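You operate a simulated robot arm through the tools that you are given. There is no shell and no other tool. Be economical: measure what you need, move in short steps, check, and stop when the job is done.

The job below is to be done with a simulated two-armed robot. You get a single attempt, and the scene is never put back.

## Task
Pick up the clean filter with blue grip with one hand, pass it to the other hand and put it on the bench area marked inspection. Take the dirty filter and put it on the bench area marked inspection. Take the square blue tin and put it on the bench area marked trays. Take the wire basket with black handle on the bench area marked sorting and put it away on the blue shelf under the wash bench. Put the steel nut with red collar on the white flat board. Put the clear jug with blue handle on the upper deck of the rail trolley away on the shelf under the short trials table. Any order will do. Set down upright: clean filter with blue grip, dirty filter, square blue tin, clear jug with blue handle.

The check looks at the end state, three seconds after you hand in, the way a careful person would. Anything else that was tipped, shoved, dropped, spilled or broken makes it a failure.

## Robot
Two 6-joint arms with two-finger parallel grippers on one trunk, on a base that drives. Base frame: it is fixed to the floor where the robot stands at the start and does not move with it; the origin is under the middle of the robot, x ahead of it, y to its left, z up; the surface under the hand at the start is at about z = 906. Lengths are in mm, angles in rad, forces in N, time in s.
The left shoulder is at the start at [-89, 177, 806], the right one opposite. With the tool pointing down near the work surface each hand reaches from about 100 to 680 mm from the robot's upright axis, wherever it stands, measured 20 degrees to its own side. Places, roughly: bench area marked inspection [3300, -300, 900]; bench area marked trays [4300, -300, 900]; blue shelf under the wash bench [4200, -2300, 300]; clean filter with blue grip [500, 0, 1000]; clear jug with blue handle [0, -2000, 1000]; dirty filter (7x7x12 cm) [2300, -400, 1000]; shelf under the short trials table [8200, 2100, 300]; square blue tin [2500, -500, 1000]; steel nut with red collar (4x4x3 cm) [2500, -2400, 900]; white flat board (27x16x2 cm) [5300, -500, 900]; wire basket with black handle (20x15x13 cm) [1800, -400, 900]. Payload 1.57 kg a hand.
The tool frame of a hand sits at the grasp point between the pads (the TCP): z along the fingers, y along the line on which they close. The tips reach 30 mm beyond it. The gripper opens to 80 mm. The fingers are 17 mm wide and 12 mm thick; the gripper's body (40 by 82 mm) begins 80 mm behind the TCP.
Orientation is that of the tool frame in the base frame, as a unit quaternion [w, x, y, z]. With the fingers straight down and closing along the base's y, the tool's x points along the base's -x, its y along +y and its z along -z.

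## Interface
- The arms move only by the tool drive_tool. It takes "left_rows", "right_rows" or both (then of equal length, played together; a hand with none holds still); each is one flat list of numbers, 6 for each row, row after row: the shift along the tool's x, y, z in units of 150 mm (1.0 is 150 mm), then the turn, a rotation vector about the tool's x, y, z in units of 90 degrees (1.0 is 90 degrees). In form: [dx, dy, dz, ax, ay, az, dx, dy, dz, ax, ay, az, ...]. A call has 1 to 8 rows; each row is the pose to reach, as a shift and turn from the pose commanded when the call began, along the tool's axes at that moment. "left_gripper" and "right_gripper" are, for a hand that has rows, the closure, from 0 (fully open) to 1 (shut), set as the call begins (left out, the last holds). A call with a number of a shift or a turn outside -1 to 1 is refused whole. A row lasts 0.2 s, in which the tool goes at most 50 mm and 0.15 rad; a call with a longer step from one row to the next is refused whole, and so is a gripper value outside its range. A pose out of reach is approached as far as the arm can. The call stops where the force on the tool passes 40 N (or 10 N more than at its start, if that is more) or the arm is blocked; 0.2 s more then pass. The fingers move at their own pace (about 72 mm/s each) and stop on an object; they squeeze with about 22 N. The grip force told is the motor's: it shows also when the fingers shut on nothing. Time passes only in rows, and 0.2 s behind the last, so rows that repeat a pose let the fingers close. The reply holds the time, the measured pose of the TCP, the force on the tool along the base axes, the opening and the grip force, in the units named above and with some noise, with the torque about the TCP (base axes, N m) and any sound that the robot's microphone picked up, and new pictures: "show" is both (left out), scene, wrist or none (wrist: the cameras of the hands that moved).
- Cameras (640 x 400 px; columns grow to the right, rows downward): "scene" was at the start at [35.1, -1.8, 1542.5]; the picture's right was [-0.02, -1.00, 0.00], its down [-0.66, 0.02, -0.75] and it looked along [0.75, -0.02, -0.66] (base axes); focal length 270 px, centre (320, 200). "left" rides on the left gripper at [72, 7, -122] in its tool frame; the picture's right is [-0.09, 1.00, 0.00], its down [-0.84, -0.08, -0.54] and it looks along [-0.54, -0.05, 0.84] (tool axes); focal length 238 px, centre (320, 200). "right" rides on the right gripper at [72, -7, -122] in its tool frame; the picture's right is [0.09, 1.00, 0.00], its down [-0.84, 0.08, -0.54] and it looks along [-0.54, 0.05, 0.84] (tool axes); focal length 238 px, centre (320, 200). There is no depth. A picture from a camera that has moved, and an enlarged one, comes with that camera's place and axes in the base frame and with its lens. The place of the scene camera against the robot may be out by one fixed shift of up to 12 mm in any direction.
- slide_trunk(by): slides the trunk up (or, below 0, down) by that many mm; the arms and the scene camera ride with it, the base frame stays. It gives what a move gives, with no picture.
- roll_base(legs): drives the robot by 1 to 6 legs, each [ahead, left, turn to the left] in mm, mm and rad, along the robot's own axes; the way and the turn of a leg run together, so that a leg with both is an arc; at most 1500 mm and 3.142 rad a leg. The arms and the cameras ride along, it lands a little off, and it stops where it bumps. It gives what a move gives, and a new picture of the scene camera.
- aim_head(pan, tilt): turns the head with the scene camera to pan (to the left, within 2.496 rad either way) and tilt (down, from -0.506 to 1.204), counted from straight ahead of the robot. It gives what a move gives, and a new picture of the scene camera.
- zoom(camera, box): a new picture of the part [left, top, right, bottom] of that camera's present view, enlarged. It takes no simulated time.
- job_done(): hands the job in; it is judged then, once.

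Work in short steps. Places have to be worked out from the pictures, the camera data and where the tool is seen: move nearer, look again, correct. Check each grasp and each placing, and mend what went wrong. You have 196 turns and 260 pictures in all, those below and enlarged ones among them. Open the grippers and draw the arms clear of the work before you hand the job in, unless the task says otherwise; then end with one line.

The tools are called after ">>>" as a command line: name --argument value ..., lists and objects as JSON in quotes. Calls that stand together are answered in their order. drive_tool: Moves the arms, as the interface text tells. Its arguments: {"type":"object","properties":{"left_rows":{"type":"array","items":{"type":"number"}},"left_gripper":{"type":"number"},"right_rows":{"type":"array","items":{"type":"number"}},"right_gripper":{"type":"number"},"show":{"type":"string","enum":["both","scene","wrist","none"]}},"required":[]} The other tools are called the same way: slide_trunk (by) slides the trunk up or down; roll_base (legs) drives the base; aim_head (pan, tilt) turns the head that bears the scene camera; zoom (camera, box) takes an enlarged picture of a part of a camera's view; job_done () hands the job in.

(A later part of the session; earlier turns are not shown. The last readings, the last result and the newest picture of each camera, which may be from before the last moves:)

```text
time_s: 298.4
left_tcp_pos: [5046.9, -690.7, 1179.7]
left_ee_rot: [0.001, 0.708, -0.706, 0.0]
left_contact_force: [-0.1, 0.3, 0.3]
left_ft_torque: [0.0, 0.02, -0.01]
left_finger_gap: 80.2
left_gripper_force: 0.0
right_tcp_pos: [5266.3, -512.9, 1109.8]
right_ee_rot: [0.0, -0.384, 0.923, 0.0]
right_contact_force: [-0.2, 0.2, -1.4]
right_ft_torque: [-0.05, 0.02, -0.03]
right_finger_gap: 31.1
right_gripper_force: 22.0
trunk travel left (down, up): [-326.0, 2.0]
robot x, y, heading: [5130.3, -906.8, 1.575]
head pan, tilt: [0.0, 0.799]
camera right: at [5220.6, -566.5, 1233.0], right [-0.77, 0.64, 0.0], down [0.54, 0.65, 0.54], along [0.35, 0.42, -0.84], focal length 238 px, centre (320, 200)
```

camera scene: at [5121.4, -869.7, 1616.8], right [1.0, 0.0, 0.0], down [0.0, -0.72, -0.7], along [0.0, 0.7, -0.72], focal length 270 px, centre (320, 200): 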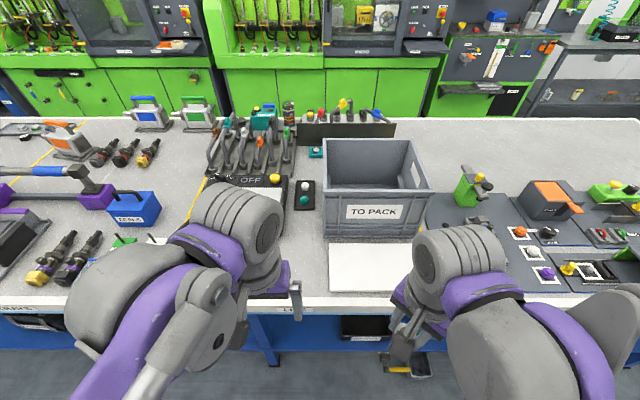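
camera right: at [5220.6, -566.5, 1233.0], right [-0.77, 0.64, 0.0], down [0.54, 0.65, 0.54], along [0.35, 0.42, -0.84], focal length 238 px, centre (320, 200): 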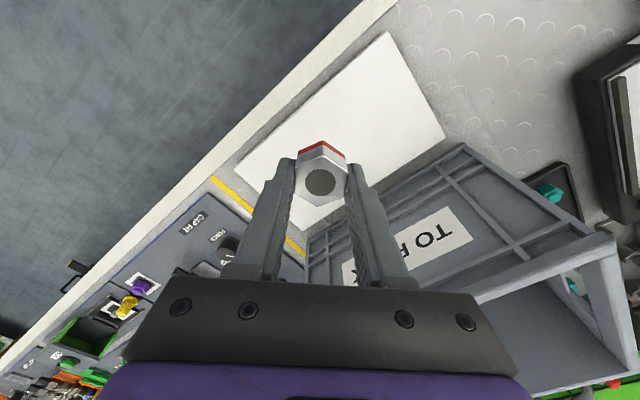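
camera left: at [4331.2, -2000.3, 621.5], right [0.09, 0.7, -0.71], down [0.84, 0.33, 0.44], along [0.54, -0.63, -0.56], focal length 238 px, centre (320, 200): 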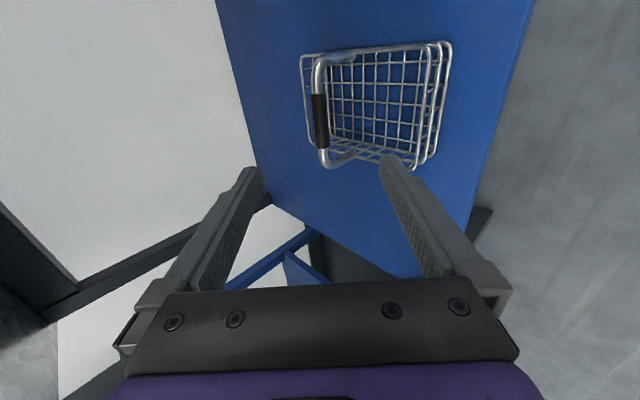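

The nut is over the board. I move 28 mm further in and lower towards z≈967.

>>> drive_tool --right_rows '[-0.07, 0.07, 0.1, 0, 0, 0, -0.13, 0.13, 0.3, 0, 0, 0, -0.13, 0.13, 0.5, 0, 0, 0, -0.13, 0.13, 0.7, 0, 0, 0, -0.13, 0.13, 0.85, 0, 0, 0, -0.13, 0.13, 0.93, 0, 0, 0]' --show "wrist"

```text
time_s: 299.8
left_tcp_pos: [5047.0, -693.3, 1179.9]
left_ee_rot: [-0.001, 0.708, -0.706, -0.001]
left_contact_force: [-0.2, 0.1, 0.1]
left_ft_torque: [-0.01, 0.04, -0.01]
left_finger_gap: 80.1
left_gripper_force: 0.1
right_tcp_pos: [5267.2, -486.0, 971.7]
right_ee_rot: [0.0, -0.384, 0.923, -0.001]
right_contact_force: [-0.2, 0.4, -1.0]
right_ft_torque: [-0.05, 0.01, -0.01]
right_finger_gap: 31.0
right_gripper_force: 21.9
trunk travel left (down, up): [-326.0, 2.0]
robot x, y, heading: [5129.4, -904.9, 1.571]
head pan, tilt: [0.0, 0.799]
camera right: at [5220.0, -541.2, 1093.4], right [-0.77, 0.64, 0.0], down [0.54, 0.65, 0.54], along [0.34, 0.42, -0.84], focal length 238 px, centre (320, 200)
```

right: 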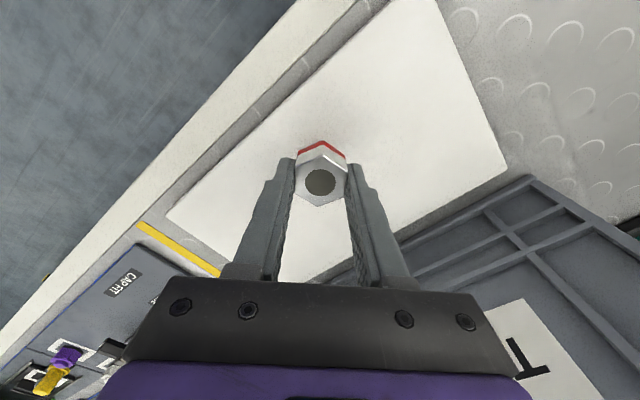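

Centred over the board. I lower in 2 mm steps to contact.

>>> drive_tool --right_rows '[0, 0, 0.015, 0, 0, 0, 0, 0, 0.03, 0, 0, 0, 0, 0, 0.04, 0, 0, 0]' --show "none"

```text
time_s: 300.6
left_tcp_pos: [5047.0, -692.3, 1180.4]
left_ee_rot: [0.0, 0.709, -0.705, 0.0]
left_contact_force: [-0.5, 0.1, 0.7]
left_ft_torque: [-0.02, -0.04, -0.01]
left_finger_gap: 80.2
left_gripper_force: 0.1
right_tcp_pos: [5267.0, -486.1, 965.1]
right_ee_rot: [0.0, -0.384, 0.923, 0.0]
right_contact_force: [-0.3, -0.8, -0.6]
right_ft_torque: [0.03, 0.0, 0.03]
right_finger_gap: 31.5
right_gripper_force: 21.8
trunk travel left (down, up): [-326.0, 2.0]
robot x, y, heading: [5126.8, -905.2, 1.574]
head pan, tilt: [0.0, 0.799]
```

>>> drive_tool --right_rows '[0, 0, 0.012, 0, 0, 0, 0, 0, 0.024, 0, 0, 0, 0, 0, 0.036, 0, 0, 0]' --show "none"

```text
time_s: 301.4
left_tcp_pos: [5047.3, -693.7, 1179.7]
left_ee_rot: [-0.001, 0.709, -0.706, -0.001]
left_contact_force: [0.1, -0.2, -0.4]
left_ft_torque: [0.0, -0.03, -0.02]
left_finger_gap: 80.2
left_gripper_force: 0.1
right_tcp_pos: [5267.8, -487.4, 959.9]
right_ee_rot: [0.0, -0.384, 0.923, 0.0]
right_contact_force: [-0.4, -0.5, -1.6]
right_ft_torque: [-0.01, -0.05, 0.01]
right_finger_gap: 31.3
right_gripper_force: 21.7
trunk travel left (down, up): [-326.0, 2.0]
robot x, y, heading: [5129.7, -904.8, 1.571]
head pan, tilt: [0.0, 0.799]
```

>>> drive_tool --right_rows '[0, 0, 0.008, 0, 0, 0, 0, 0, 0.016, 0, 0, 0, 0, 0, 0.024, 0, 0, 0]' --show "wrist"

```text
time_s: 302.2
left_tcp_pos: [5046.2, -692.2, 1180.2]
left_ee_rot: [-0.001, 0.708, -0.706, 0.0]
left_contact_force: [-0.5, 0.3, -0.1]
left_ft_torque: [-0.01, 0.01, 0.01]
left_finger_gap: 80.0
left_gripper_force: 0.1
right_tcp_pos: [5266.6, -486.2, 955.8]
right_ee_rot: [0.0, -0.385, 0.923, 0.001]
right_contact_force: [-0.9, -1.0, -1.3]
right_ft_torque: [0.0, 0.02, -0.02]
right_finger_gap: 31.4
right_gripper_force: 21.7
trunk travel left (down, up): [-326.0, 2.0]
robot x, y, heading: [5129.7, -903.3, 1.57]
head pan, tilt: [0.0, 0.799]
camera right: at [5220.6, -541.5, 1078.4], right [-0.77, 0.64, 0.0], down [0.54, 0.65, 0.54], along [0.34, 0.42, -0.84], focal length 238 px, centre (320, 200)
```

right: 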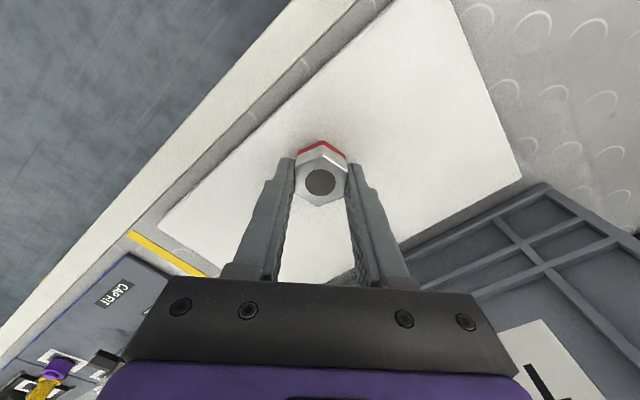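

>>> drive_tool --right_rows '[0, 0, 0.01, 0, 0, 0, 0, 0, 0.02, 0, 0, 0, 0, 0, 0.03, 0, 0, 0, 0, 0, 0.038, 0, 0, 0]' --show "none"

```text
time_s: 303.2
left_tcp_pos: [5046.1, -693.2, 1180.3]
left_ee_rot: [0.0, 0.708, -0.706, -0.001]
left_contact_force: [-0.6, 0.2, 0.4]
left_ft_torque: [0.0, -0.03, -0.02]
left_finger_gap: 79.9
left_gripper_force: 0.1
right_tcp_pos: [5268.2, -487.7, 948.8]
right_ee_rot: [0.0, -0.384, 0.923, -0.001]
right_contact_force: [0.3, -1.2, -0.9]
right_ft_torque: [0.01, -0.01, 0.02]
right_finger_gap: 31.3
right_gripper_force: 22.1
trunk travel left (down, up): [-326.0, 2.0]
robot x, y, heading: [5128.5, -904.7, 1.569]
head pan, tilt: [0.0, 0.799]
```

>>> drive_tool --right_rows '[0, 0, 0.01, 0, 0, 0, 0, 0, 0.02, 0, 0, 0, 0, 0, 0.03, 0, 0, 0, 0, 0, 0.038, 0, 0, 0]' --show "wrist"

```text
time_s: 304.2
left_tcp_pos: [5046.6, -695.1, 1180.2]
left_ee_rot: [-0.001, 0.708, -0.706, -0.001]
left_contact_force: [0.9, -0.5, 0.3]
left_ft_torque: [-0.01, 0.02, 0.04]
left_finger_gap: 79.9
left_gripper_force: 0.1
right_tcp_pos: [5266.8, -487.9, 946.0]
right_ee_rot: [0.001, -0.384, 0.923, 0.001]
right_contact_force: [0.5, 2.8, 25.2]
right_ft_torque: [-0.13, -0.15, 0.04]
right_finger_gap: 31.6
right_gripper_force: 21.9
trunk travel left (down, up): [-326.0, 2.0]
robot x, y, heading: [5134.2, -906.5, 1.582]
head pan, tilt: [0.0, 0.799]
camera right: at [5220.9, -542.3, 1068.8], right [-0.77, 0.64, 0.0], down [0.53, 0.65, 0.54], along [0.35, 0.42, -0.84], focal length 238 px, centre (320, 200)
```

right: 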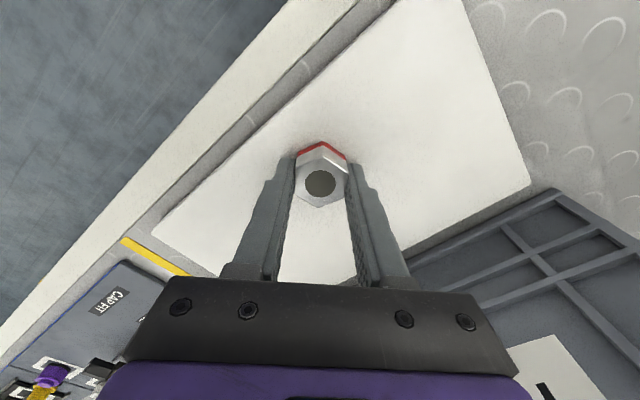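

Contact at z=946 (25 N). I release and rise.

>>> drive_tool --right_rows '[0, 0, -0.01, 0, 0, 0, 0, 0, -0.01, 0, 0, 0, 0, 0, -0.15, 0, 0, 0, 0, 0, -0.4, 0, 0, 0, 0, 0, -0.7, 0, 0, 0, 0.1, -0.1, -1.0, 0, 0, 0]' --right_gripper 0 --show "wrist"

```text
time_s: 305.6
left_tcp_pos: [5045.8, -694.5, 1180.4]
left_ee_rot: [-0.001, 0.708, -0.706, -0.001]
left_contact_force: [0.0, -1.1, 0.0]
left_ft_torque: [0.01, 0.0, -0.01]
left_finger_gap: 80.2
left_gripper_force: 0.0
right_tcp_pos: [5267.7, -511.7, 1093.4]
right_ee_rot: [0.0, -0.384, 0.923, 0.001]
right_contact_force: [0.0, -0.2, 0.4]
right_ft_torque: [0.06, 0.03, -0.01]
right_finger_gap: 80.0
right_gripper_force: 0.1
trunk travel left (down, up): [-326.0, 2.0]
robot x, y, heading: [5127.8, -906.5, 1.571]
head pan, tilt: [0.0, 0.799]
camera right: at [5222.2, -566.1, 1216.8], right [-0.77, 0.64, 0.0], down [0.54, 0.65, 0.54], along [0.35, 0.42, -0.84], focal length 238 px, centre (320, 200)
```

right: 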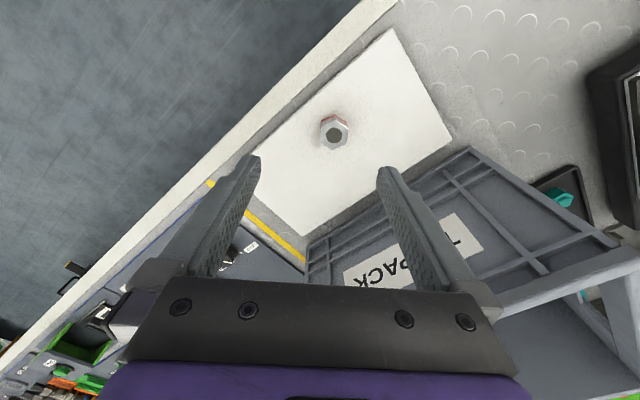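

The nut sits on the board. I retract the right hand, return it to neutral yaw, and drive back down the aisle towards the rail trolley.

>>> drive_tool --right_rows '[0.15, -0.16, -0.05, 0, 0, -0.08, 0.3, -0.32, -0.1, 0, 0, -0.165, 0.45, -0.48, -0.15, 0, 0, -0.25, 0.6, -0.64, -0.2, 0, 0, -0.33, 0.75, -0.8, -0.25, 0, 0, -0.41, 0.9, -0.95, -0.3, 0, 0, -0.5]' --show "none"

>>> roll_base --legs '[[-340, 0, 0], [0, 1500, 0], [0, 1500, 0], [0, 1500, 0], [0, 450, 0], [0, 0, 3.14]]'

```text
time_s: 307.0
left_tcp_pos: [5046.9, -694.7, 1179.3]
left_ee_rot: [0.0, 0.709, -0.705, -0.001]
left_contact_force: [0.1, -0.3, 0.4]
left_ft_torque: [0.04, 0.01, -0.02]
left_finger_gap: 80.0
left_gripper_force: 0.2
right_tcp_pos: [5274.7, -706.0, 1142.5]
right_ee_rot: [0.0, 0.709, -0.705, -0.001]
right_contact_force: [0.1, 0.2, -0.1]
right_ft_torque: [0.01, 0.04, -0.01]
right_finger_gap: 80.0
right_gripper_force: 0.0
trunk travel left (down, up): [-326.0, 2.0]
robot x, y, heading: [5129.1, -904.8, 1.575]
head pan, tilt: [0.0, 0.799]
```

```text
time_s: 359.4
left_tcp_pos: [269.4, -1237.3, 1180.6]
left_ee_rot: [0.001, 0.711, 0.703, -0.001]
left_contact_force: [-0.4, -1.0, 0.1]
left_ft_torque: [0.03, -0.03, 0.04]
left_finger_gap: 79.9
left_gripper_force: 0.2
right_tcp_pos: [42.4, -1222.1, 1141.7]
right_ee_rot: [0.0, 0.711, 0.703, 0.001]
right_contact_force: [0.7, -0.3, 0.3]
right_ft_torque: [0.0, 0.0, 0.0]
right_finger_gap: 80.0
right_gripper_force: 0.1
trunk travel left (down, up): [-326.0, 2.0]
robot x, y, heading: [188.8, -1025.2, -1.58]
head pan, tilt: [0.0, 0.799]
camera scene: at [180.5, -1059.9, 1617.0], right [-1.0, 0.01, 0.0], down [0.01, 0.72, -0.7], along [-0.01, -0.7, -0.72], focal length 270 px, centre (320, 200)
```

scene: 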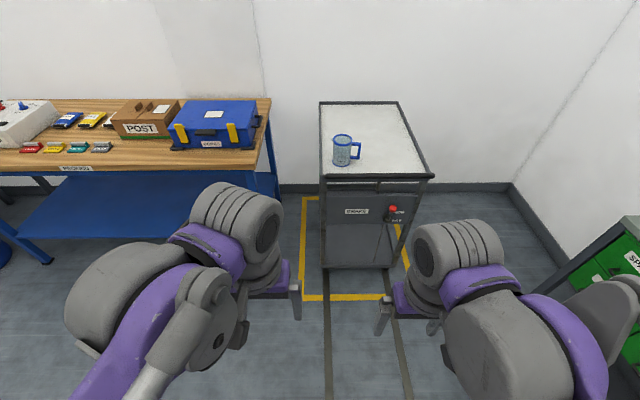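

>>> zoom --camera "scene" --box '[300, 90, 440, 200]'

```text
3.64 times, centred on (370, 145) of scene
camera zoom: at [180.5, -1059.9, 1617.0], right [-1.0, 0.01, 0.0], down [0.01, 0.72, -0.7], along [-0.01, -0.7, -0.72], focal length 983 px, centre (138, 400)
```

zoom: 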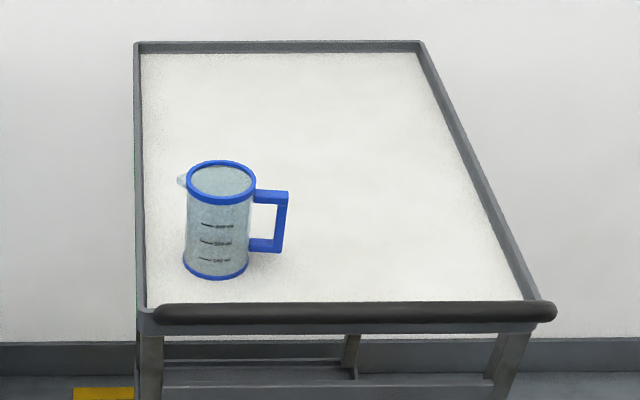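

The jug stands at the front-left of the trolley deck, handle towards -x. I'll grip its body with the left hand leaning in from the +x side at 45°, opposite the handle. First I move nearer for a better fix.

>>> roll_base --legs '[[420, -80, 0.009]]'

>>> zoom --camera "scene" --box '[260, 120, 440, 260]'

```text
time_s: 362.0
left_tcp_pos: [188.6, -1659.9, 1178.4]
left_ee_rot: [0.001, 0.707, 0.707, 0.0]
left_contact_force: [-0.1, 0.2, 0.1]
left_ft_torque: [-0.03, 0.02, 0.02]
left_finger_gap: 80.0
left_gripper_force: 0.0
right_tcp_pos: [-38.4, -1647.0, 1141.4]
right_ee_rot: [0.001, 0.707, 0.707, 0.0]
right_contact_force: [0.6, 0.5, 0.2]
right_ft_torque: [-0.03, 0.0, -0.04]
right_finger_gap: 80.0
right_gripper_force: 0.1
trunk travel left (down, up): [-326.0, 2.0]
robot x, y, heading: [109.0, -1451.3, -1.575]
head pan, tilt: [0.0, 0.799]
camera scene: at [98.2, -1482.9, 1616.9], right [-1.0, 0.0, 0.0], down [0.0, 0.72, -0.7], along [0.0, -0.7, -0.72], focal length 270 px, centre (320, 200)
```

scene: 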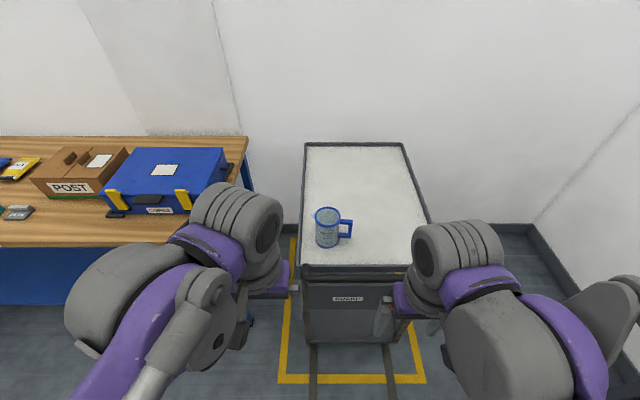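

```text
2.86 times, centred on (350, 190) of scene
camera zoom: at [98.2, -1482.9, 1616.9], right [-1.0, 0.0, 0.0], down [0.0, 0.72, -0.7], along [0.0, -0.7, -0.72], focal length 772 px, centre (234, 229)
```

zoom: 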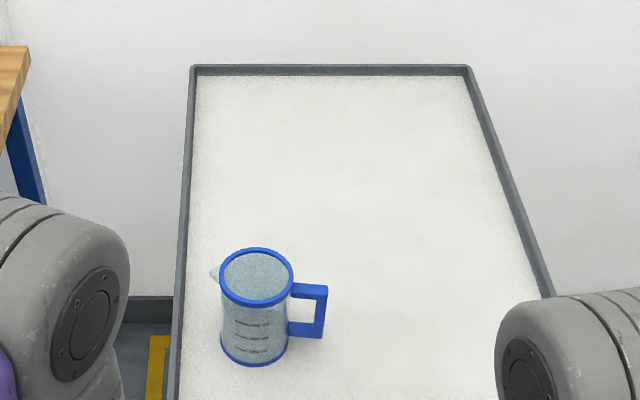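

Triangulation gives the jug axis at (73,-2026), base z≈861, top z≈987, diameter about 80 — too wide for the gripper. I'll grip the upright handle bar (x≈2, z 880–970) from above with the right hand closing along y. Moving the right hand over and yawing it.

>>> drive_tool --right_rows '[-0.125, 0.016, 0, 0, 0, -0.094, -0.25, 0.032, 0, 0, 0, -0.188, -0.375, 0.048, 0, 0, 0, -0.28, -0.5, 0.065, 0, 0, 0, -0.375, -0.625, 0.08, 0, 0, 0, -0.47, -0.75, 0.1, 0, 0, 0, -0.563, -0.875, 0.115, 0, 0, 0, -0.656, -1.0, 0.13, 0, 0, 0, -0.75]' --show "none"

>>> drive_tool --right_rows '[-0.1, -0.19, 0, 0, 0, -0.06, -0.2, -0.38, 0, 0, 0, -0.12, -0.3, -0.57, 0, 0, 0, -0.18, -0.4, -0.75, 0.05, 0, 0, -0.22, -0.494, -0.932, 0.1, 0, 0, -0.25]' --show "both"

```text
time_s: 363.8
left_tcp_pos: [187.9, -1660.8, 1179.5]
left_ee_rot: [0.001, 0.708, 0.707, -0.001]
left_contact_force: [0.1, -0.6, -0.6]
left_ft_torque: [0.03, 0.02, 0.03]
left_finger_gap: 79.8
left_gripper_force: 0.1
right_tcp_pos: [-20.9, -1799.7, 1142.5]
right_ee_rot: [0.001, 0.194, 0.981, 0.0]
right_contact_force: [0.1, -0.3, -1.0]
right_ft_torque: [-0.01, -0.02, -0.05]
right_finger_gap: 80.3
right_gripper_force: 0.1
trunk travel left (down, up): [-326.0, 2.0]
robot x, y, heading: [105.1, -1443.5, -1.569]
head pan, tilt: [0.0, 0.799]
```

```text
time_s: 365.0
left_tcp_pos: [189.4, -1661.1, 1179.6]
left_ee_rot: [0.0, 0.707, 0.707, 0.0]
left_contact_force: [0.4, -0.4, -0.2]
left_ft_torque: [0.05, 0.0, -0.02]
left_finger_gap: 80.2
left_gripper_force: 0.1
right_tcp_pos: [-4.9, -1956.9, 1124.7]
right_ee_rot: [0.001, 0.001, 1.0, 0.0]
right_contact_force: [0.4, 0.0, -0.5]
right_ft_torque: [-0.05, -0.01, -0.05]
right_finger_gap: 80.2
right_gripper_force: 0.1
trunk travel left (down, up): [-326.0, 2.0]
robot x, y, heading: [107.6, -1448.4, -1.57]
head pan, tilt: [0.0, 0.799]
camera scene: at [98.2, -1484.7, 1617.0], right [-1.0, 0.0, 0.0], down [0.0, 0.72, -0.7], along [0.0, -0.7, -0.72], focal length 270 px, centre (320, 200)
camera right: at [-78.1, -1962.2, 1248.0], right [-0.09, 1.0, 0.0], down [0.84, 0.08, 0.54], along [0.54, 0.05, -0.84], focal length 238 px, centre (320, 200)
```

scene: 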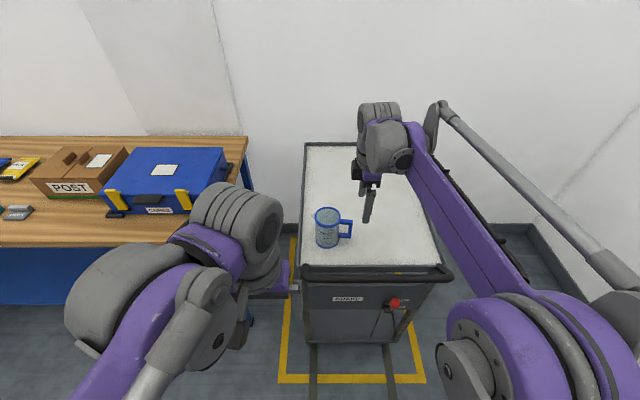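
right: 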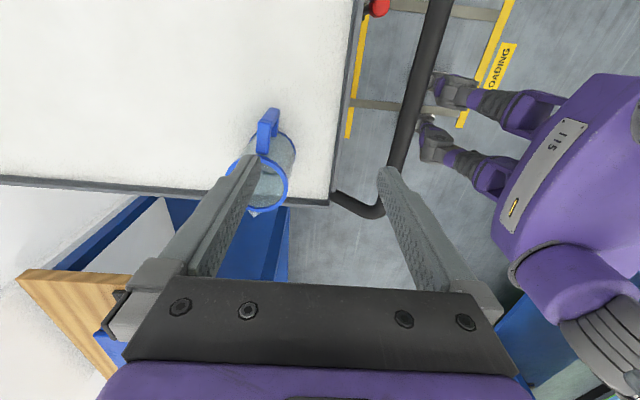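

>>> zoom --camera "right" --box '[200, 80, 340, 230]'

```text
2.67 times, centred on (270, 155) of right
camera zoom: at [-78.1, -1962.2, 1248.0], right [-0.09, 1.0, 0.0], down [0.84, 0.08, 0.54], along [0.54, 0.05, -0.84], focal length 636 px, centre (453, 320)
```

zoom: 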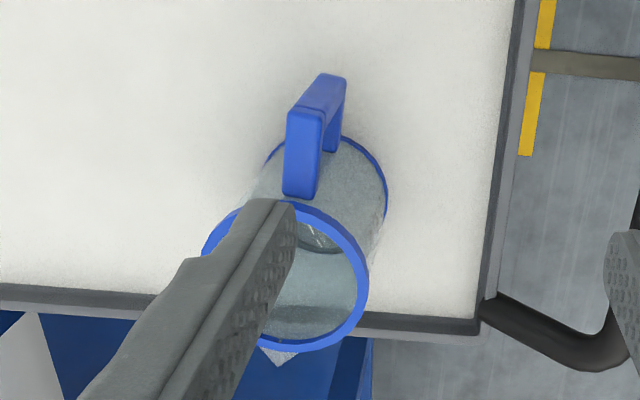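

The handle is 14 mm thick, in plane y≈-2021, with its upright bar centred near x=6. I move over it and lower partway.

>>> drive_tool --right_rows '[-0.04, -0.2, 0, 0, 0, 0, -0.08, -0.427, 0.05, 0, 0, 0, -0.08, -0.427, 0.3, 0, 0, 0, -0.08, -0.427, 0.55, 0, 0, 0, -0.08, -0.427, 0.8, 0, 0, 0]' --show "wrist"

```text
time_s: 366.2
left_tcp_pos: [189.1, -1661.0, 1179.1]
left_ee_rot: [0.001, 0.707, 0.708, -0.001]
left_contact_force: [-0.4, 0.4, -0.4]
left_ft_torque: [0.04, -0.01, -0.01]
left_finger_gap: 79.9
left_gripper_force: 0.2
right_tcp_pos: [5.0, -2018.3, 1007.8]
right_ee_rot: [0.0, 0.001, 1.0, -0.001]
right_contact_force: [-0.6, 0.4, -0.1]
right_ft_torque: [0.0, 0.02, 0.0]
right_finger_gap: 80.1
right_gripper_force: 0.1
trunk travel left (down, up): [-326.0, 2.0]
robot x, y, heading: [106.7, -1443.0, -1.57]
head pan, tilt: [0.0, 0.799]
camera right: at [-67.3, -2024.3, 1130.1], right [-0.09, 1.0, 0.0], down [0.84, 0.08, 0.54], along [0.54, 0.05, -0.84], focal length 238 px, centre (320, 200)
```

right: 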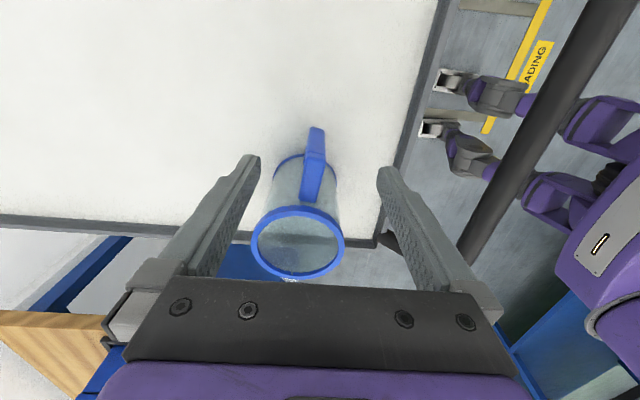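

Aligned within 5 mm. I lower to z≈945 with a 4 mm y correction, then close.

>>> drive_tool --right_rows '[-0.007, -0.029, 0.15, 0, 0, 0, -0.007, -0.029, 0.3, 0, 0, 0, -0.007, -0.029, 0.42, 0, 0, 0]' --show "none"

>>> drive_tool --right_rows '[0, 0, 0, 0, 0, 0, 0, 0, 0, 0, 0, 0, 0, 0, 0, 0, 0, 0, 0, 0, 0, 0, 0, 0]' --right_gripper 1 --show "wrist"

```text
time_s: 367.0
left_tcp_pos: [188.4, -1659.6, 1179.9]
left_ee_rot: [0.001, 0.707, 0.707, -0.001]
left_contact_force: [0.6, 0.2, 0.0]
left_ft_torque: [0.01, -0.02, -0.01]
left_finger_gap: 80.4
left_gripper_force: 0.0
right_tcp_pos: [8.0, -2023.1, 943.8]
right_ee_rot: [-0.001, 0.001, 1.0, -0.001]
right_contact_force: [-0.4, -1.0, 0.5]
right_ft_torque: [0.01, 0.0, 0.02]
right_finger_gap: 80.3
right_gripper_force: 0.0
trunk travel left (down, up): [-326.0, 2.0]
robot x, y, heading: [108.1, -1444.9, -1.569]
head pan, tilt: [0.0, 0.799]
```

```text
time_s: 368.0
left_tcp_pos: [189.9, -1660.2, 1180.6]
left_ee_rot: [0.001, 0.707, 0.707, -0.001]
left_contact_force: [0.3, 0.5, 0.7]
left_ft_torque: [0.01, -0.03, -0.01]
left_finger_gap: 80.2
left_gripper_force: 0.1
right_tcp_pos: [6.7, -2022.6, 943.7]
right_ee_rot: [0.0, 0.0, 1.0, 0.0]
right_contact_force: [1.3, -0.9, 0.5]
right_ft_torque: [0.0, 0.05, 0.02]
right_finger_gap: 15.6
right_gripper_force: 22.2
trunk travel left (down, up): [-326.0, 2.0]
robot x, y, heading: [107.0, -1444.8, -1.571]
head pan, tilt: [0.0, 0.799]
camera right: at [-65.4, -2029.1, 1066.8], right [-0.09, 1.0, 0.0], down [0.84, 0.08, 0.54], along [0.54, 0.05, -0.84], focal length 238 px, centre (320, 200)
```

right: 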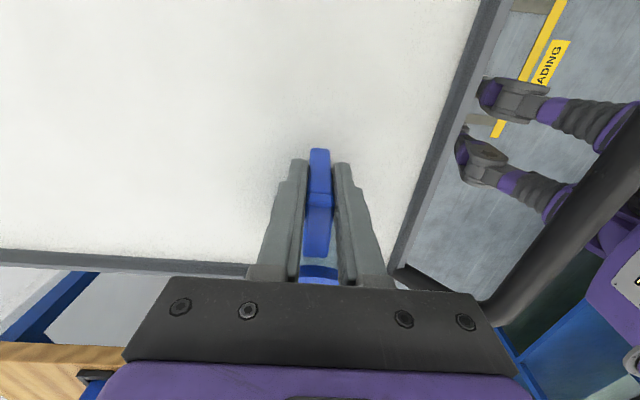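

Handle gripped at 15.6 mm. I lift gently and check that the jug stays upright.

>>> drive_tool --right_rows '[0, 0, -0.07, 0, 0, 0, 0, 0, -0.15, 0, 0, 0, 0, 0, -0.3, 0, 0, 0, 0, 0, -0.45, 0, 0, 0]' --show "both"

>>> zoom --camera "scene" --box '[270, 140, 410, 260]'

```text
time_s: 369.0
left_tcp_pos: [188.1, -1659.5, 1180.3]
left_ee_rot: [0.001, 0.707, 0.707, -0.001]
left_contact_force: [0.1, 0.9, -0.1]
left_ft_torque: [-0.03, -0.01, -0.04]
left_finger_gap: 79.9
left_gripper_force: 0.0
right_tcp_pos: [7.7, -2025.7, 1012.2]
right_ee_rot: [0.0, 0.0, 1.0, 0.0]
right_contact_force: [-1.0, -0.6, -1.8]
right_ft_torque: [0.0, 0.02, -0.02]
right_finger_gap: 15.7
right_gripper_force: 22.4
trunk travel left (down, up): [-326.0, 2.0]
robot x, y, heading: [109.6, -1446.1, -1.571]
head pan, tilt: [0.0, 0.799]
camera scene: at [98.2, -1483.2, 1617.0], right [-1.0, 0.0, 0.0], down [0.0, 0.72, -0.7], along [0.0, -0.7, -0.72], focal length 270 px, centre (320, 200)
camera right: at [-65.7, -2030.2, 1135.7], right [-0.09, 1.0, 0.0], down [0.84, 0.08, 0.54], along [0.54, 0.05, -0.84], focal length 238 px, centre (320, 200)
```

scene: 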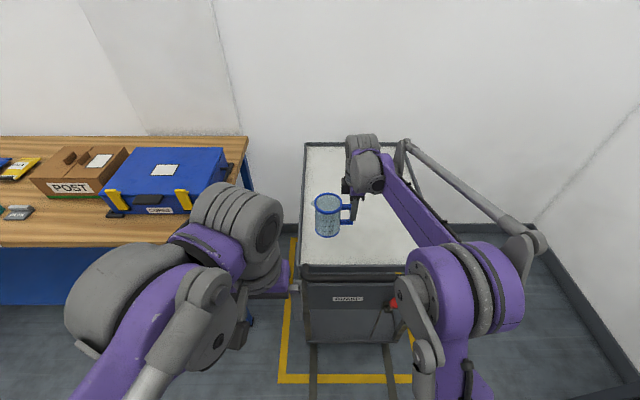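
right: 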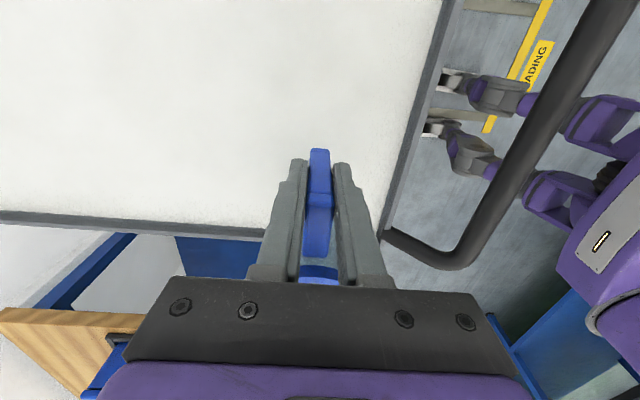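

```text
3.33 times, centred on (340, 200) of scene
camera zoom: at [98.2, -1483.2, 1617.0], right [-1.0, 0.0, 0.0], down [0.0, 0.72, -0.7], along [0.0, -0.7, -0.72], focal length 901 px, centre (253, 200)
```

zoom: 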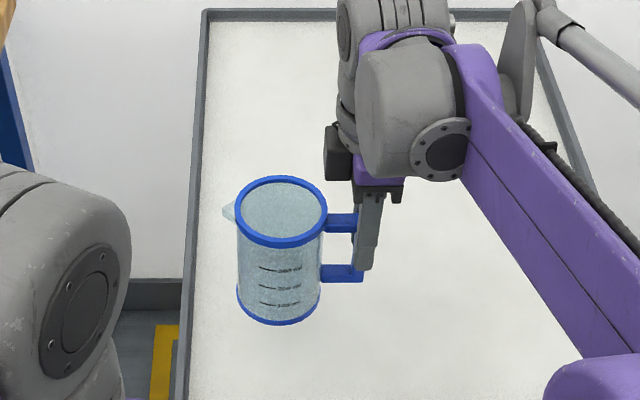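

The jug hangs upright and light. I raise it and draw it back to the robot.

>>> drive_tool --right_rows '[0, 0, -0.2, 0, 0, 0, 0, 0.05, -0.45, 0, 0, 0, 0, 0.2, -0.65, 0, 0, 0, 0, 0.4, -0.75, 0, 0, 0, 0, 0.6, -0.75, 0, 0, 0, 0, 0.8, -0.75, 0, 0, 0, 0, 1.0, -0.75, 0, 0, 0]' --show "none"

>>> drive_tool --right_rows '[0.03, 0.25, 0, 0, 0, 0, 0.08, 0.5, 0, 0, 0, 0, 0.13, 0.75, 0, 0, 0, 0, 0.2, 1.0, 0, 0, 0, 0]' --show "none"

>>> roll_base --legs '[[-300, 0, 0]]'

```text
time_s: 370.6
left_tcp_pos: [187.7, -1658.5, 1180.2]
left_ee_rot: [0.001, 0.707, 0.707, 0.0]
left_contact_force: [-0.7, -0.4, -0.1]
left_ft_torque: [-0.02, -0.01, -0.01]
left_finger_gap: 80.2
left_gripper_force: 0.1
right_tcp_pos: [8.2, -1872.0, 1123.8]
right_ee_rot: [0.0, 0.001, 1.0, 0.0]
right_contact_force: [0.3, -0.2, -0.6]
right_ft_torque: [-0.01, 0.03, 0.01]
right_finger_gap: 15.6
right_gripper_force: 22.0
trunk travel left (down, up): [-326.0, 2.0]
robot x, y, heading: [102.0, -1447.1, -1.572]
head pan, tilt: [0.0, 0.799]
```

```text
time_s: 371.6
left_tcp_pos: [187.5, -1657.8, 1180.1]
left_ee_rot: [0.002, 0.707, 0.707, -0.002]
left_contact_force: [0.6, 0.9, 0.5]
left_ft_torque: [-0.02, 0.04, 0.04]
left_finger_gap: 80.0
left_gripper_force: 0.0
right_tcp_pos: [-21.8, -1721.5, 1124.6]
right_ee_rot: [-0.001, 0.0, 1.0, -0.001]
right_contact_force: [-0.4, 0.3, -1.6]
right_ft_torque: [0.0, 0.05, 0.01]
right_finger_gap: 15.6
right_gripper_force: 22.5
trunk travel left (down, up): [-326.0, 2.0]
robot x, y, heading: [108.6, -1447.7, -1.574]
head pan, tilt: [0.0, 0.799]
```

```text
time_s: 373.7
left_tcp_pos: [188.6, -1366.3, 1180.2]
left_ee_rot: [0.0, 0.707, 0.708, 0.0]
left_contact_force: [-0.2, -0.1, -0.2]
left_ft_torque: [0.0, -0.01, 0.01]
left_finger_gap: 79.9
left_gripper_force: 0.0
right_tcp_pos: [-20.9, -1428.0, 1124.2]
right_ee_rot: [-0.001, 0.0, 1.0, 0.0]
right_contact_force: [0.1, 0.5, -1.4]
right_ft_torque: [-0.01, 0.05, 0.0]
right_finger_gap: 15.4
right_gripper_force: 21.6
trunk travel left (down, up): [-326.0, 2.0]
robot x, y, heading: [104.9, -1153.3, -1.565]
head pan, tilt: [0.0, 0.799]
camera scene: at [98.3, -1189.7, 1617.2], right [-1.0, 0.0, 0.0], down [0.0, 0.72, -0.7], along [0.0, -0.7, -0.72], focal length 270 px, centre (320, 200)
```

scene: 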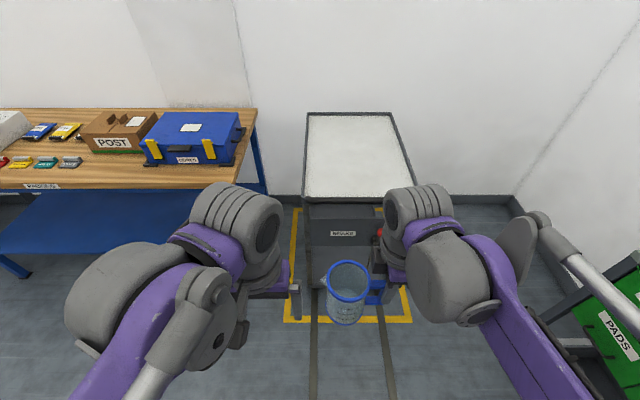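

Now the long way to the trials table. I turn to face +x and drive down the aisle, then look ahead.

>>> aim_head --pan 0 --tilt 0.4

>>> roll_base --legs '[[0, 0, 1.565], [0, -80, 0], [1500, 0, 0], [1500, 0, 0], [1500, 0, 0], [1300, 0, 0]]'

```text
time_s: 374.5
left_tcp_pos: [189.8, -1365.7, 1179.9]
left_ee_rot: [0.0, 0.708, 0.707, 0.0]
left_contact_force: [-0.6, 0.2, 0.4]
left_ft_torque: [-0.01, -0.03, -0.01]
left_finger_gap: 80.1
left_gripper_force: 0.1
right_tcp_pos: [-20.9, -1428.2, 1124.1]
right_ee_rot: [0.0, 0.0, 1.0, 0.0]
right_contact_force: [-0.4, -0.7, -0.5]
right_ft_torque: [0.01, 0.08, -0.03]
right_finger_gap: 15.6
right_gripper_force: 21.8
trunk travel left (down, up): [-326.0, 2.0]
robot x, y, heading: [111.0, -1151.2, -1.569]
head pan, tilt: [0.0, 0.4]
camera scene: at [98.3, -1201.0, 1652.1], right [-1.0, 0.0, 0.0], down [0.0, 0.39, -0.92], along [0.0, -0.92, -0.39], focal length 270 px, centre (320, 200)
```

scene: 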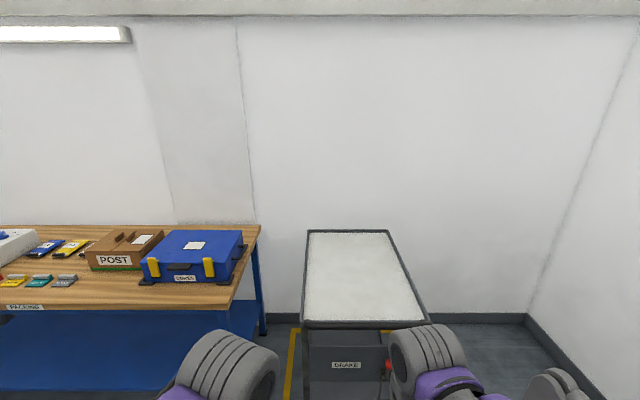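

```text
time_s: 407.1
left_tcp_pos: [6132.9, -1035.3, 1180.8]
left_ee_rot: [0.001, -0.015, 1.0, 0.001]
left_contact_force: [0.1, -0.7, -0.4]
left_ft_torque: [-0.03, 0.01, 0.0]
left_finger_gap: 79.8
left_gripper_force: 0.1
right_tcp_pos: [6201.4, -1242.8, 1124.3]
right_ee_rot: [-0.001, 0.719, -0.695, 0.0]
right_contact_force: [0.0, -0.1, -1.7]
right_ft_torque: [-0.09, -0.02, 0.02]
right_finger_gap: 15.7
right_gripper_force: 21.7
trunk travel left (down, up): [-326.0, 2.0]
robot x, y, heading: [5921.1, -1124.7, 0.034]
head pan, tilt: [0.0, 0.4]
camera scene: at [5962.6, -1121.5, 1652.1], right [0.03, -1.0, 0.0], down [-0.39, -0.01, -0.92], along [0.92, 0.03, -0.39], focal length 270 px, centre (320, 200)
```

scene: 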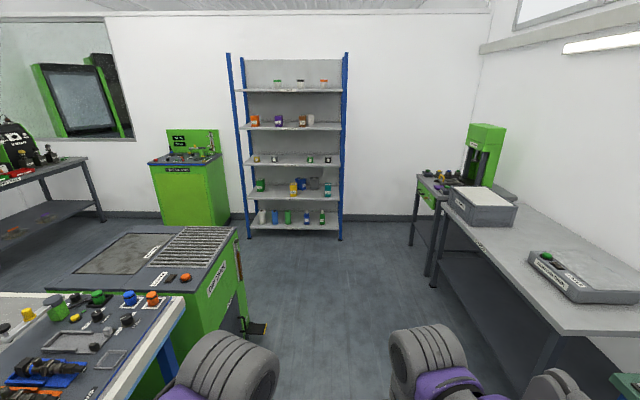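

I continue to x≈8000 past the bench's end, then look left for the trials table.

>>> roll_base --legs '[[0, 0, -0.034], [1500, 0, 0], [550, 0, 0]]'

>>> aim_head --pan 1.4 --tilt 0.4

```text
time_s: 417.6
left_tcp_pos: [8178.3, -1054.7, 1179.4]
left_ee_rot: [0.0, 0.005, 1.0, 0.001]
left_contact_force: [0.4, -0.9, 0.5]
left_ft_torque: [-0.01, 0.05, 0.0]
left_finger_gap: 80.0
left_gripper_force: 0.1
right_tcp_pos: [8238.4, -1264.3, 1123.7]
right_ee_rot: [0.0, -0.703, 0.711, 0.001]
right_contact_force: [-0.4, -1.3, -0.4]
right_ft_torque: [-0.06, 0.0, -0.03]
right_finger_gap: 15.6
right_gripper_force: 22.1
trunk travel left (down, up): [-326.0, 2.0]
robot x, y, heading: [7964.5, -1133.9, -0.01]
head pan, tilt: [0.0, 0.4]
camera scene: at [8003.9, -1135.6, 1652.0], right [-0.01, -1.0, 0.0], down [-0.39, 0.0, -0.92], along [0.92, -0.01, -0.39], focal length 270 px, centre (320, 200)
```

scene: 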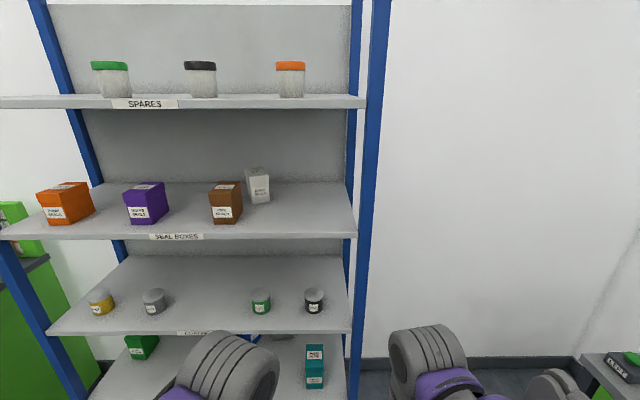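

```text
time_s: 419.1
left_tcp_pos: [8177.3, -1055.1, 1180.3]
left_ee_rot: [0.001, 0.005, 1.0, 0.0]
left_contact_force: [-0.5, -0.8, -0.4]
left_ft_torque: [-0.03, -0.02, -0.03]
left_finger_gap: 79.9
left_gripper_force: 0.0
right_tcp_pos: [8238.4, -1264.9, 1124.1]
right_ee_rot: [0.001, -0.704, 0.71, 0.0]
right_contact_force: [-0.4, -0.1, -1.2]
right_ft_torque: [-0.1, 0.01, -0.04]
right_finger_gap: 16.0
right_gripper_force: 22.1
trunk travel left (down, up): [-326.0, 2.0]
robot x, y, heading: [7962.9, -1135.6, -0.007]
head pan, tilt: [1.4, 0.4]
camera scene: at [7928.4, -1043.5, 1652.1], right [0.98, -0.18, 0.0], down [-0.07, -0.38, -0.92], along [0.17, 0.91, -0.39], focal length 270 px, centre (320, 200)
```

scene: 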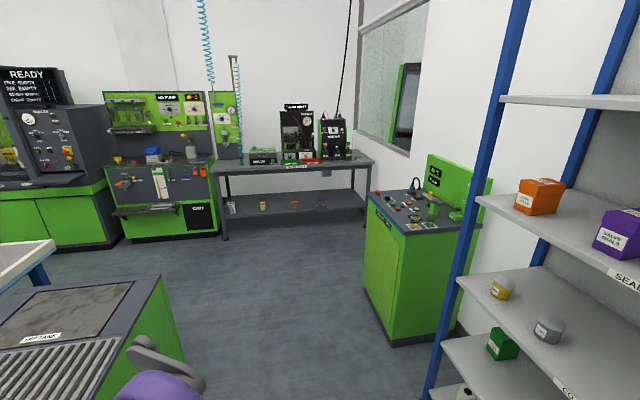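

The dark trials table with an under-shelf is at x≈7300–9060, front y≈1890. I turn to face +y, centre in the corridor, and drive towards it.

>>> aim_head --pan 0 --tilt 0.55

>>> roll_base --legs '[[0, 0, 1.578], [0, -110, 0], [1500, 0, 0], [650, 0, 0]]'

```text
time_s: 420.7
left_tcp_pos: [8177.7, -1055.5, 1179.7]
left_ee_rot: [0.0, 0.005, 1.0, 0.0]
left_contact_force: [-0.2, -0.7, 0.3]
left_ft_torque: [-0.02, 0.01, 0.02]
left_finger_gap: 80.0
left_gripper_force: 0.0
right_tcp_pos: [8238.4, -1264.9, 1123.8]
right_ee_rot: [0.0, -0.703, 0.711, 0.0]
right_contact_force: [0.3, 0.5, -1.2]
right_ft_torque: [-0.08, 0.0, 0.0]
right_finger_gap: 15.8
right_gripper_force: 21.7
trunk travel left (down, up): [-326.0, 2.0]
robot x, y, heading: [7961.6, -1135.6, -0.011]
head pan, tilt: [0.0, 0.55]
camera scene: at [8001.5, -1135.5, 1638.4], right [-0.01, -1.0, 0.0], down [-0.52, 0.01, -0.85], along [0.85, -0.01, -0.52], focal length 270 px, centre (320, 200)
```

scene: 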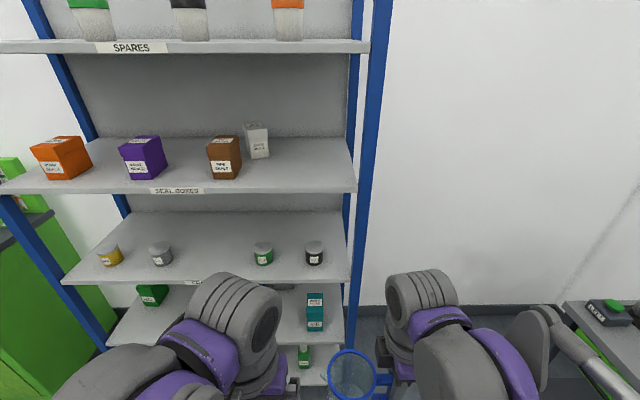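

```text
time_s: 436.2
left_tcp_pos: [8045.9, 1198.0, 1180.2]
left_ee_rot: [0.0, -0.698, 0.716, 0.001]
left_contact_force: [0.4, 0.4, 0.4]
left_ft_torque: [0.03, -0.02, 0.02]
left_finger_gap: 80.0
left_gripper_force: 0.1
right_tcp_pos: [8256.9, 1256.1, 1123.7]
right_ee_rot: [0.001, 1.0, -0.013, 0.0]
right_contact_force: [0.6, 0.0, -0.2]
right_ft_torque: [0.01, -0.09, 0.0]
right_finger_gap: 15.8
right_gripper_force: 22.5
trunk travel left (down, up): [-326.0, 2.0]
robot x, y, heading: [8121.0, 982.6, 1.544]
head pan, tilt: [0.0, 0.55]
camera scene: at [8114.6, 1029.3, 1638.3], right [1.0, -0.03, 0.0], down [-0.01, -0.52, -0.85], along [0.02, 0.85, -0.52], focal length 270 px, centre (320, 200)
```

scene: 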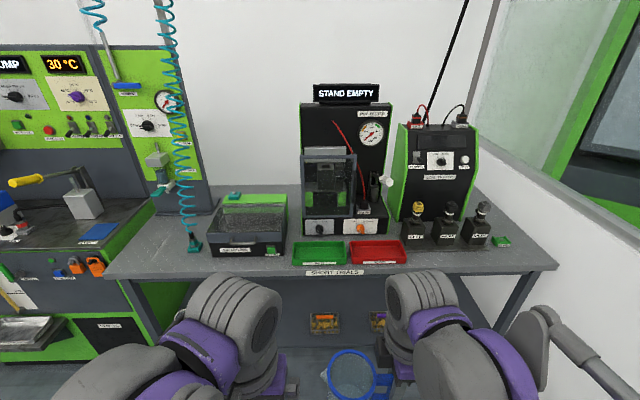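

The "SHORT TRIALS" table is ahead. I straighten, lower the trunk, and look at the under-shelf.

>>> roll_base --legs '[[0, 0, 0.027]]'

>>> slide_trunk --by -326

>>> aim_head --pan 0 --tilt 0.7

```text
time_s: 437.0
left_tcp_pos: [8038.9, 1196.5, 1180.0]
left_ee_rot: [0.0, 0.708, -0.707, 0.0]
left_contact_force: [-0.5, -0.1, -0.4]
left_ft_torque: [0.0, 0.03, 0.0]
left_finger_gap: 80.0
left_gripper_force: 0.0
right_tcp_pos: [8249.6, 1259.6, 1124.7]
right_ee_rot: [0.0, 1.0, 0.0, 0.0]
right_contact_force: [0.3, 0.0, -1.3]
right_ft_torque: [0.02, -0.04, -0.01]
right_finger_gap: 15.7
right_gripper_force: 22.1
trunk travel left (down, up): [-326.0, 2.0]
robot x, y, heading: [8120.8, 985.7, 1.572]
head pan, tilt: [0.0, 0.55]
camera scene: at [8113.2, 1029.9, 1638.4], right [1.0, 0.0, 0.0], down [0.0, -0.52, -0.85], along [0.0, 0.85, -0.52], focal length 270 px, centre (320, 200)
```

scene: 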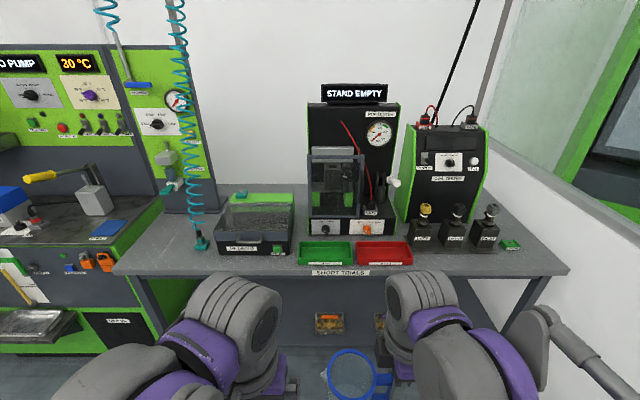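

```text
time_s: 440.2
left_tcp_pos: [8038.7, 1196.6, 854.2]
left_ee_rot: [0.0, 0.707, -0.707, -0.001]
left_contact_force: [0.6, -0.2, -0.2]
left_ft_torque: [0.01, -0.02, 0.03]
left_finger_gap: 80.0
left_gripper_force: 0.0
right_tcp_pos: [8248.2, 1259.1, 799.0]
right_ee_rot: [0.0, 1.0, -0.001, 0.001]
right_contact_force: [-1.1, -0.1, -1.5]
right_ft_torque: [-0.01, -0.06, 0.03]
right_finger_gap: 15.9
right_gripper_force: 22.2
trunk travel left (down, up): [0.0, 328.0]
robot x, y, heading: [8121.3, 987.6, 1.57]
head pan, tilt: [0.0, 0.55]
```

```text
time_s: 440.9
left_tcp_pos: [8039.0, 1195.5, 853.4]
left_ee_rot: [0.0, 0.708, -0.706, 0.0]
left_contact_force: [-0.7, -0.2, 0.1]
left_ft_torque: [0.03, 0.0, -0.03]
left_finger_gap: 80.0
left_gripper_force: 0.1
right_tcp_pos: [8249.2, 1259.2, 798.2]
right_ee_rot: [0.0, 1.0, 0.0, 0.0]
right_contact_force: [0.7, -0.5, -0.8]
right_ft_torque: [0.03, -0.09, 0.01]
right_finger_gap: 15.4
right_gripper_force: 21.6
trunk travel left (down, up): [0.0, 328.0]
robot x, y, heading: [8121.6, 981.8, 1.573]
head pan, tilt: [0.0, 0.7]
camera scene: at [8113.3, 1077.6, 1293.7], right [1.0, 0.0, 0.0], down [0.0, -0.64, -0.77], along [0.0, 0.77, -0.64], focal length 270 px, centre (320, 200)
```

scene: 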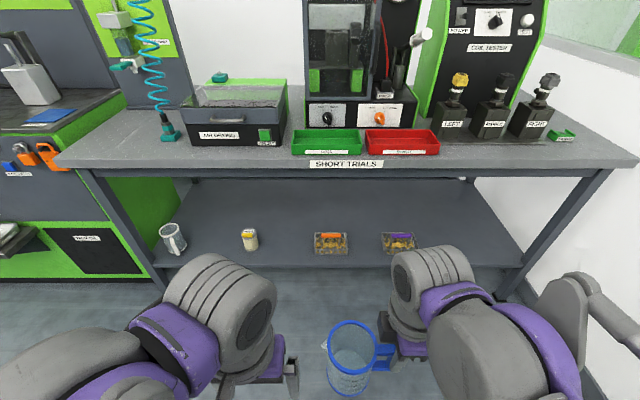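

Free gap on the shelf between the small jar and first tray, centred near x=7950. I lower the jug hand in steps, and shift the base left 264.

>>> drive_tool --right_rows '[0, 0, 0.25, 0, 0, 0, 0, 0, 0.5, 0, 0, 0, 0, 0, 0.75, 0, 0, 0, 0, 0, 1.0, 0, 0, 0]' --show "none"

>>> drive_tool --right_rows '[0, 0, 0.25, 0, 0, 0, 0, 0, 0.5, 0, 0, 0, 0, 0, 0.75, 0, 0, 0, 0, 0, 1.0, 0, 0, 0]' --show "none"

>>> roll_base --legs '[[0, 264, 0]]'

```text
time_s: 441.9
left_tcp_pos: [8039.6, 1197.0, 852.9]
left_ee_rot: [0.001, -0.707, 0.707, 0.001]
left_contact_force: [0.2, 1.4, -0.1]
left_ft_torque: [0.0, 0.0, 0.0]
left_finger_gap: 80.0
left_gripper_force: 0.0
right_tcp_pos: [8249.0, 1260.8, 648.0]
right_ee_rot: [0.0, 1.0, 0.0, 0.0]
right_contact_force: [-0.9, 0.8, -1.1]
right_ft_torque: [0.01, -0.06, 0.05]
right_finger_gap: 15.9
right_gripper_force: 22.1
trunk travel left (down, up): [0.0, 328.0]
robot x, y, heading: [8122.4, 984.8, 1.572]
head pan, tilt: [0.0, 0.7]
```

```text
time_s: 442.9
left_tcp_pos: [8038.9, 1196.0, 853.6]
left_ee_rot: [-0.001, 0.708, -0.706, 0.0]
left_contact_force: [0.7, -0.7, 0.8]
left_ft_torque: [0.04, -0.01, -0.01]
left_finger_gap: 80.0
left_gripper_force: 0.0
right_tcp_pos: [8248.3, 1260.4, 497.0]
right_ee_rot: [0.0, 1.0, 0.0, 0.0]
right_contact_force: [-0.2, -0.7, -1.4]
right_ft_torque: [-0.02, -0.06, -0.03]
right_finger_gap: 15.7
right_gripper_force: 22.1
trunk travel left (down, up): [0.0, 328.0]
robot x, y, heading: [8122.7, 983.5, 1.567]
head pan, tilt: [0.0, 0.7]
```

```text
time_s: 445.8
left_tcp_pos: [7777.3, 1195.0, 853.1]
left_ee_rot: [0.0, 0.708, -0.706, 0.0]
left_contact_force: [0.4, 0.6, 0.0]
left_ft_torque: [0.01, 0.01, -0.03]
left_finger_gap: 79.9
left_gripper_force: 0.1
right_tcp_pos: [7985.5, 1260.9, 498.4]
right_ee_rot: [0.0, 1.0, 0.002, 0.001]
right_contact_force: [0.5, 0.3, -0.7]
right_ft_torque: [-0.04, -0.08, 0.02]
right_finger_gap: 15.6
right_gripper_force: 22.5
trunk travel left (down, up): [0.0, 328.0]
robot x, y, heading: [7861.2, 982.2, 1.576]
head pan, tilt: [0.0, 0.7]
camera scene: at [7850.6, 1077.2, 1293.7], right [1.0, 0.0, 0.0], down [0.0, -0.64, -0.76], along [0.0, 0.76, -0.64], focal length 270 px, centre (320, 200)
```

scene: 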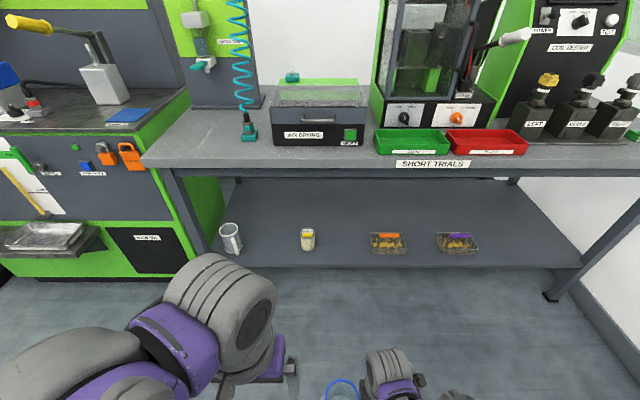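

>>> roll_base --legs '[[300, 15, 0]]'

```text
time_s: 447.9
left_tcp_pos: [7762.2, 1498.1, 853.4]
left_ee_rot: [0.0, -0.707, 0.707, 0.001]
left_contact_force: [-0.8, -0.4, 0.2]
left_ft_torque: [-0.01, -0.01, 0.0]
left_finger_gap: 80.0
left_gripper_force: 0.1
right_tcp_pos: [7971.4, 1559.7, 498.1]
right_ee_rot: [0.0, 1.0, -0.001, 0.0]
right_contact_force: [0.0, -0.1, -1.4]
right_ft_torque: [-0.01, -0.04, 0.03]
right_finger_gap: 15.7
right_gripper_force: 22.3
trunk travel left (down, up): [0.0, 328.0]
robot x, y, heading: [7845.8, 1284.3, 1.568]
head pan, tilt: [0.0, 0.7]
camera scene: at [7835.8, 1378.1, 1293.6], right [1.0, 0.0, 0.0], down [0.0, -0.64, -0.76], along [0.0, 0.76, -0.64], focal length 270 px, centre (320, 200)
```

scene: 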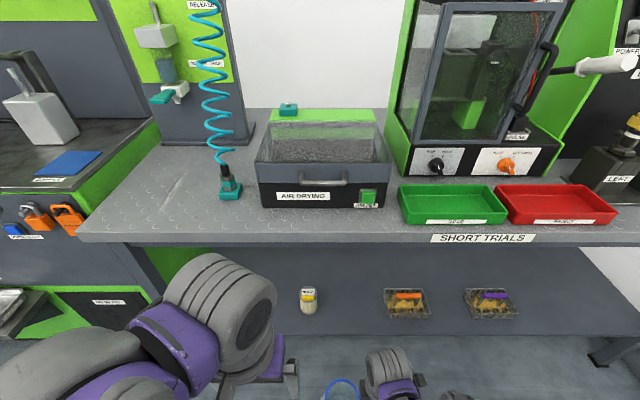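

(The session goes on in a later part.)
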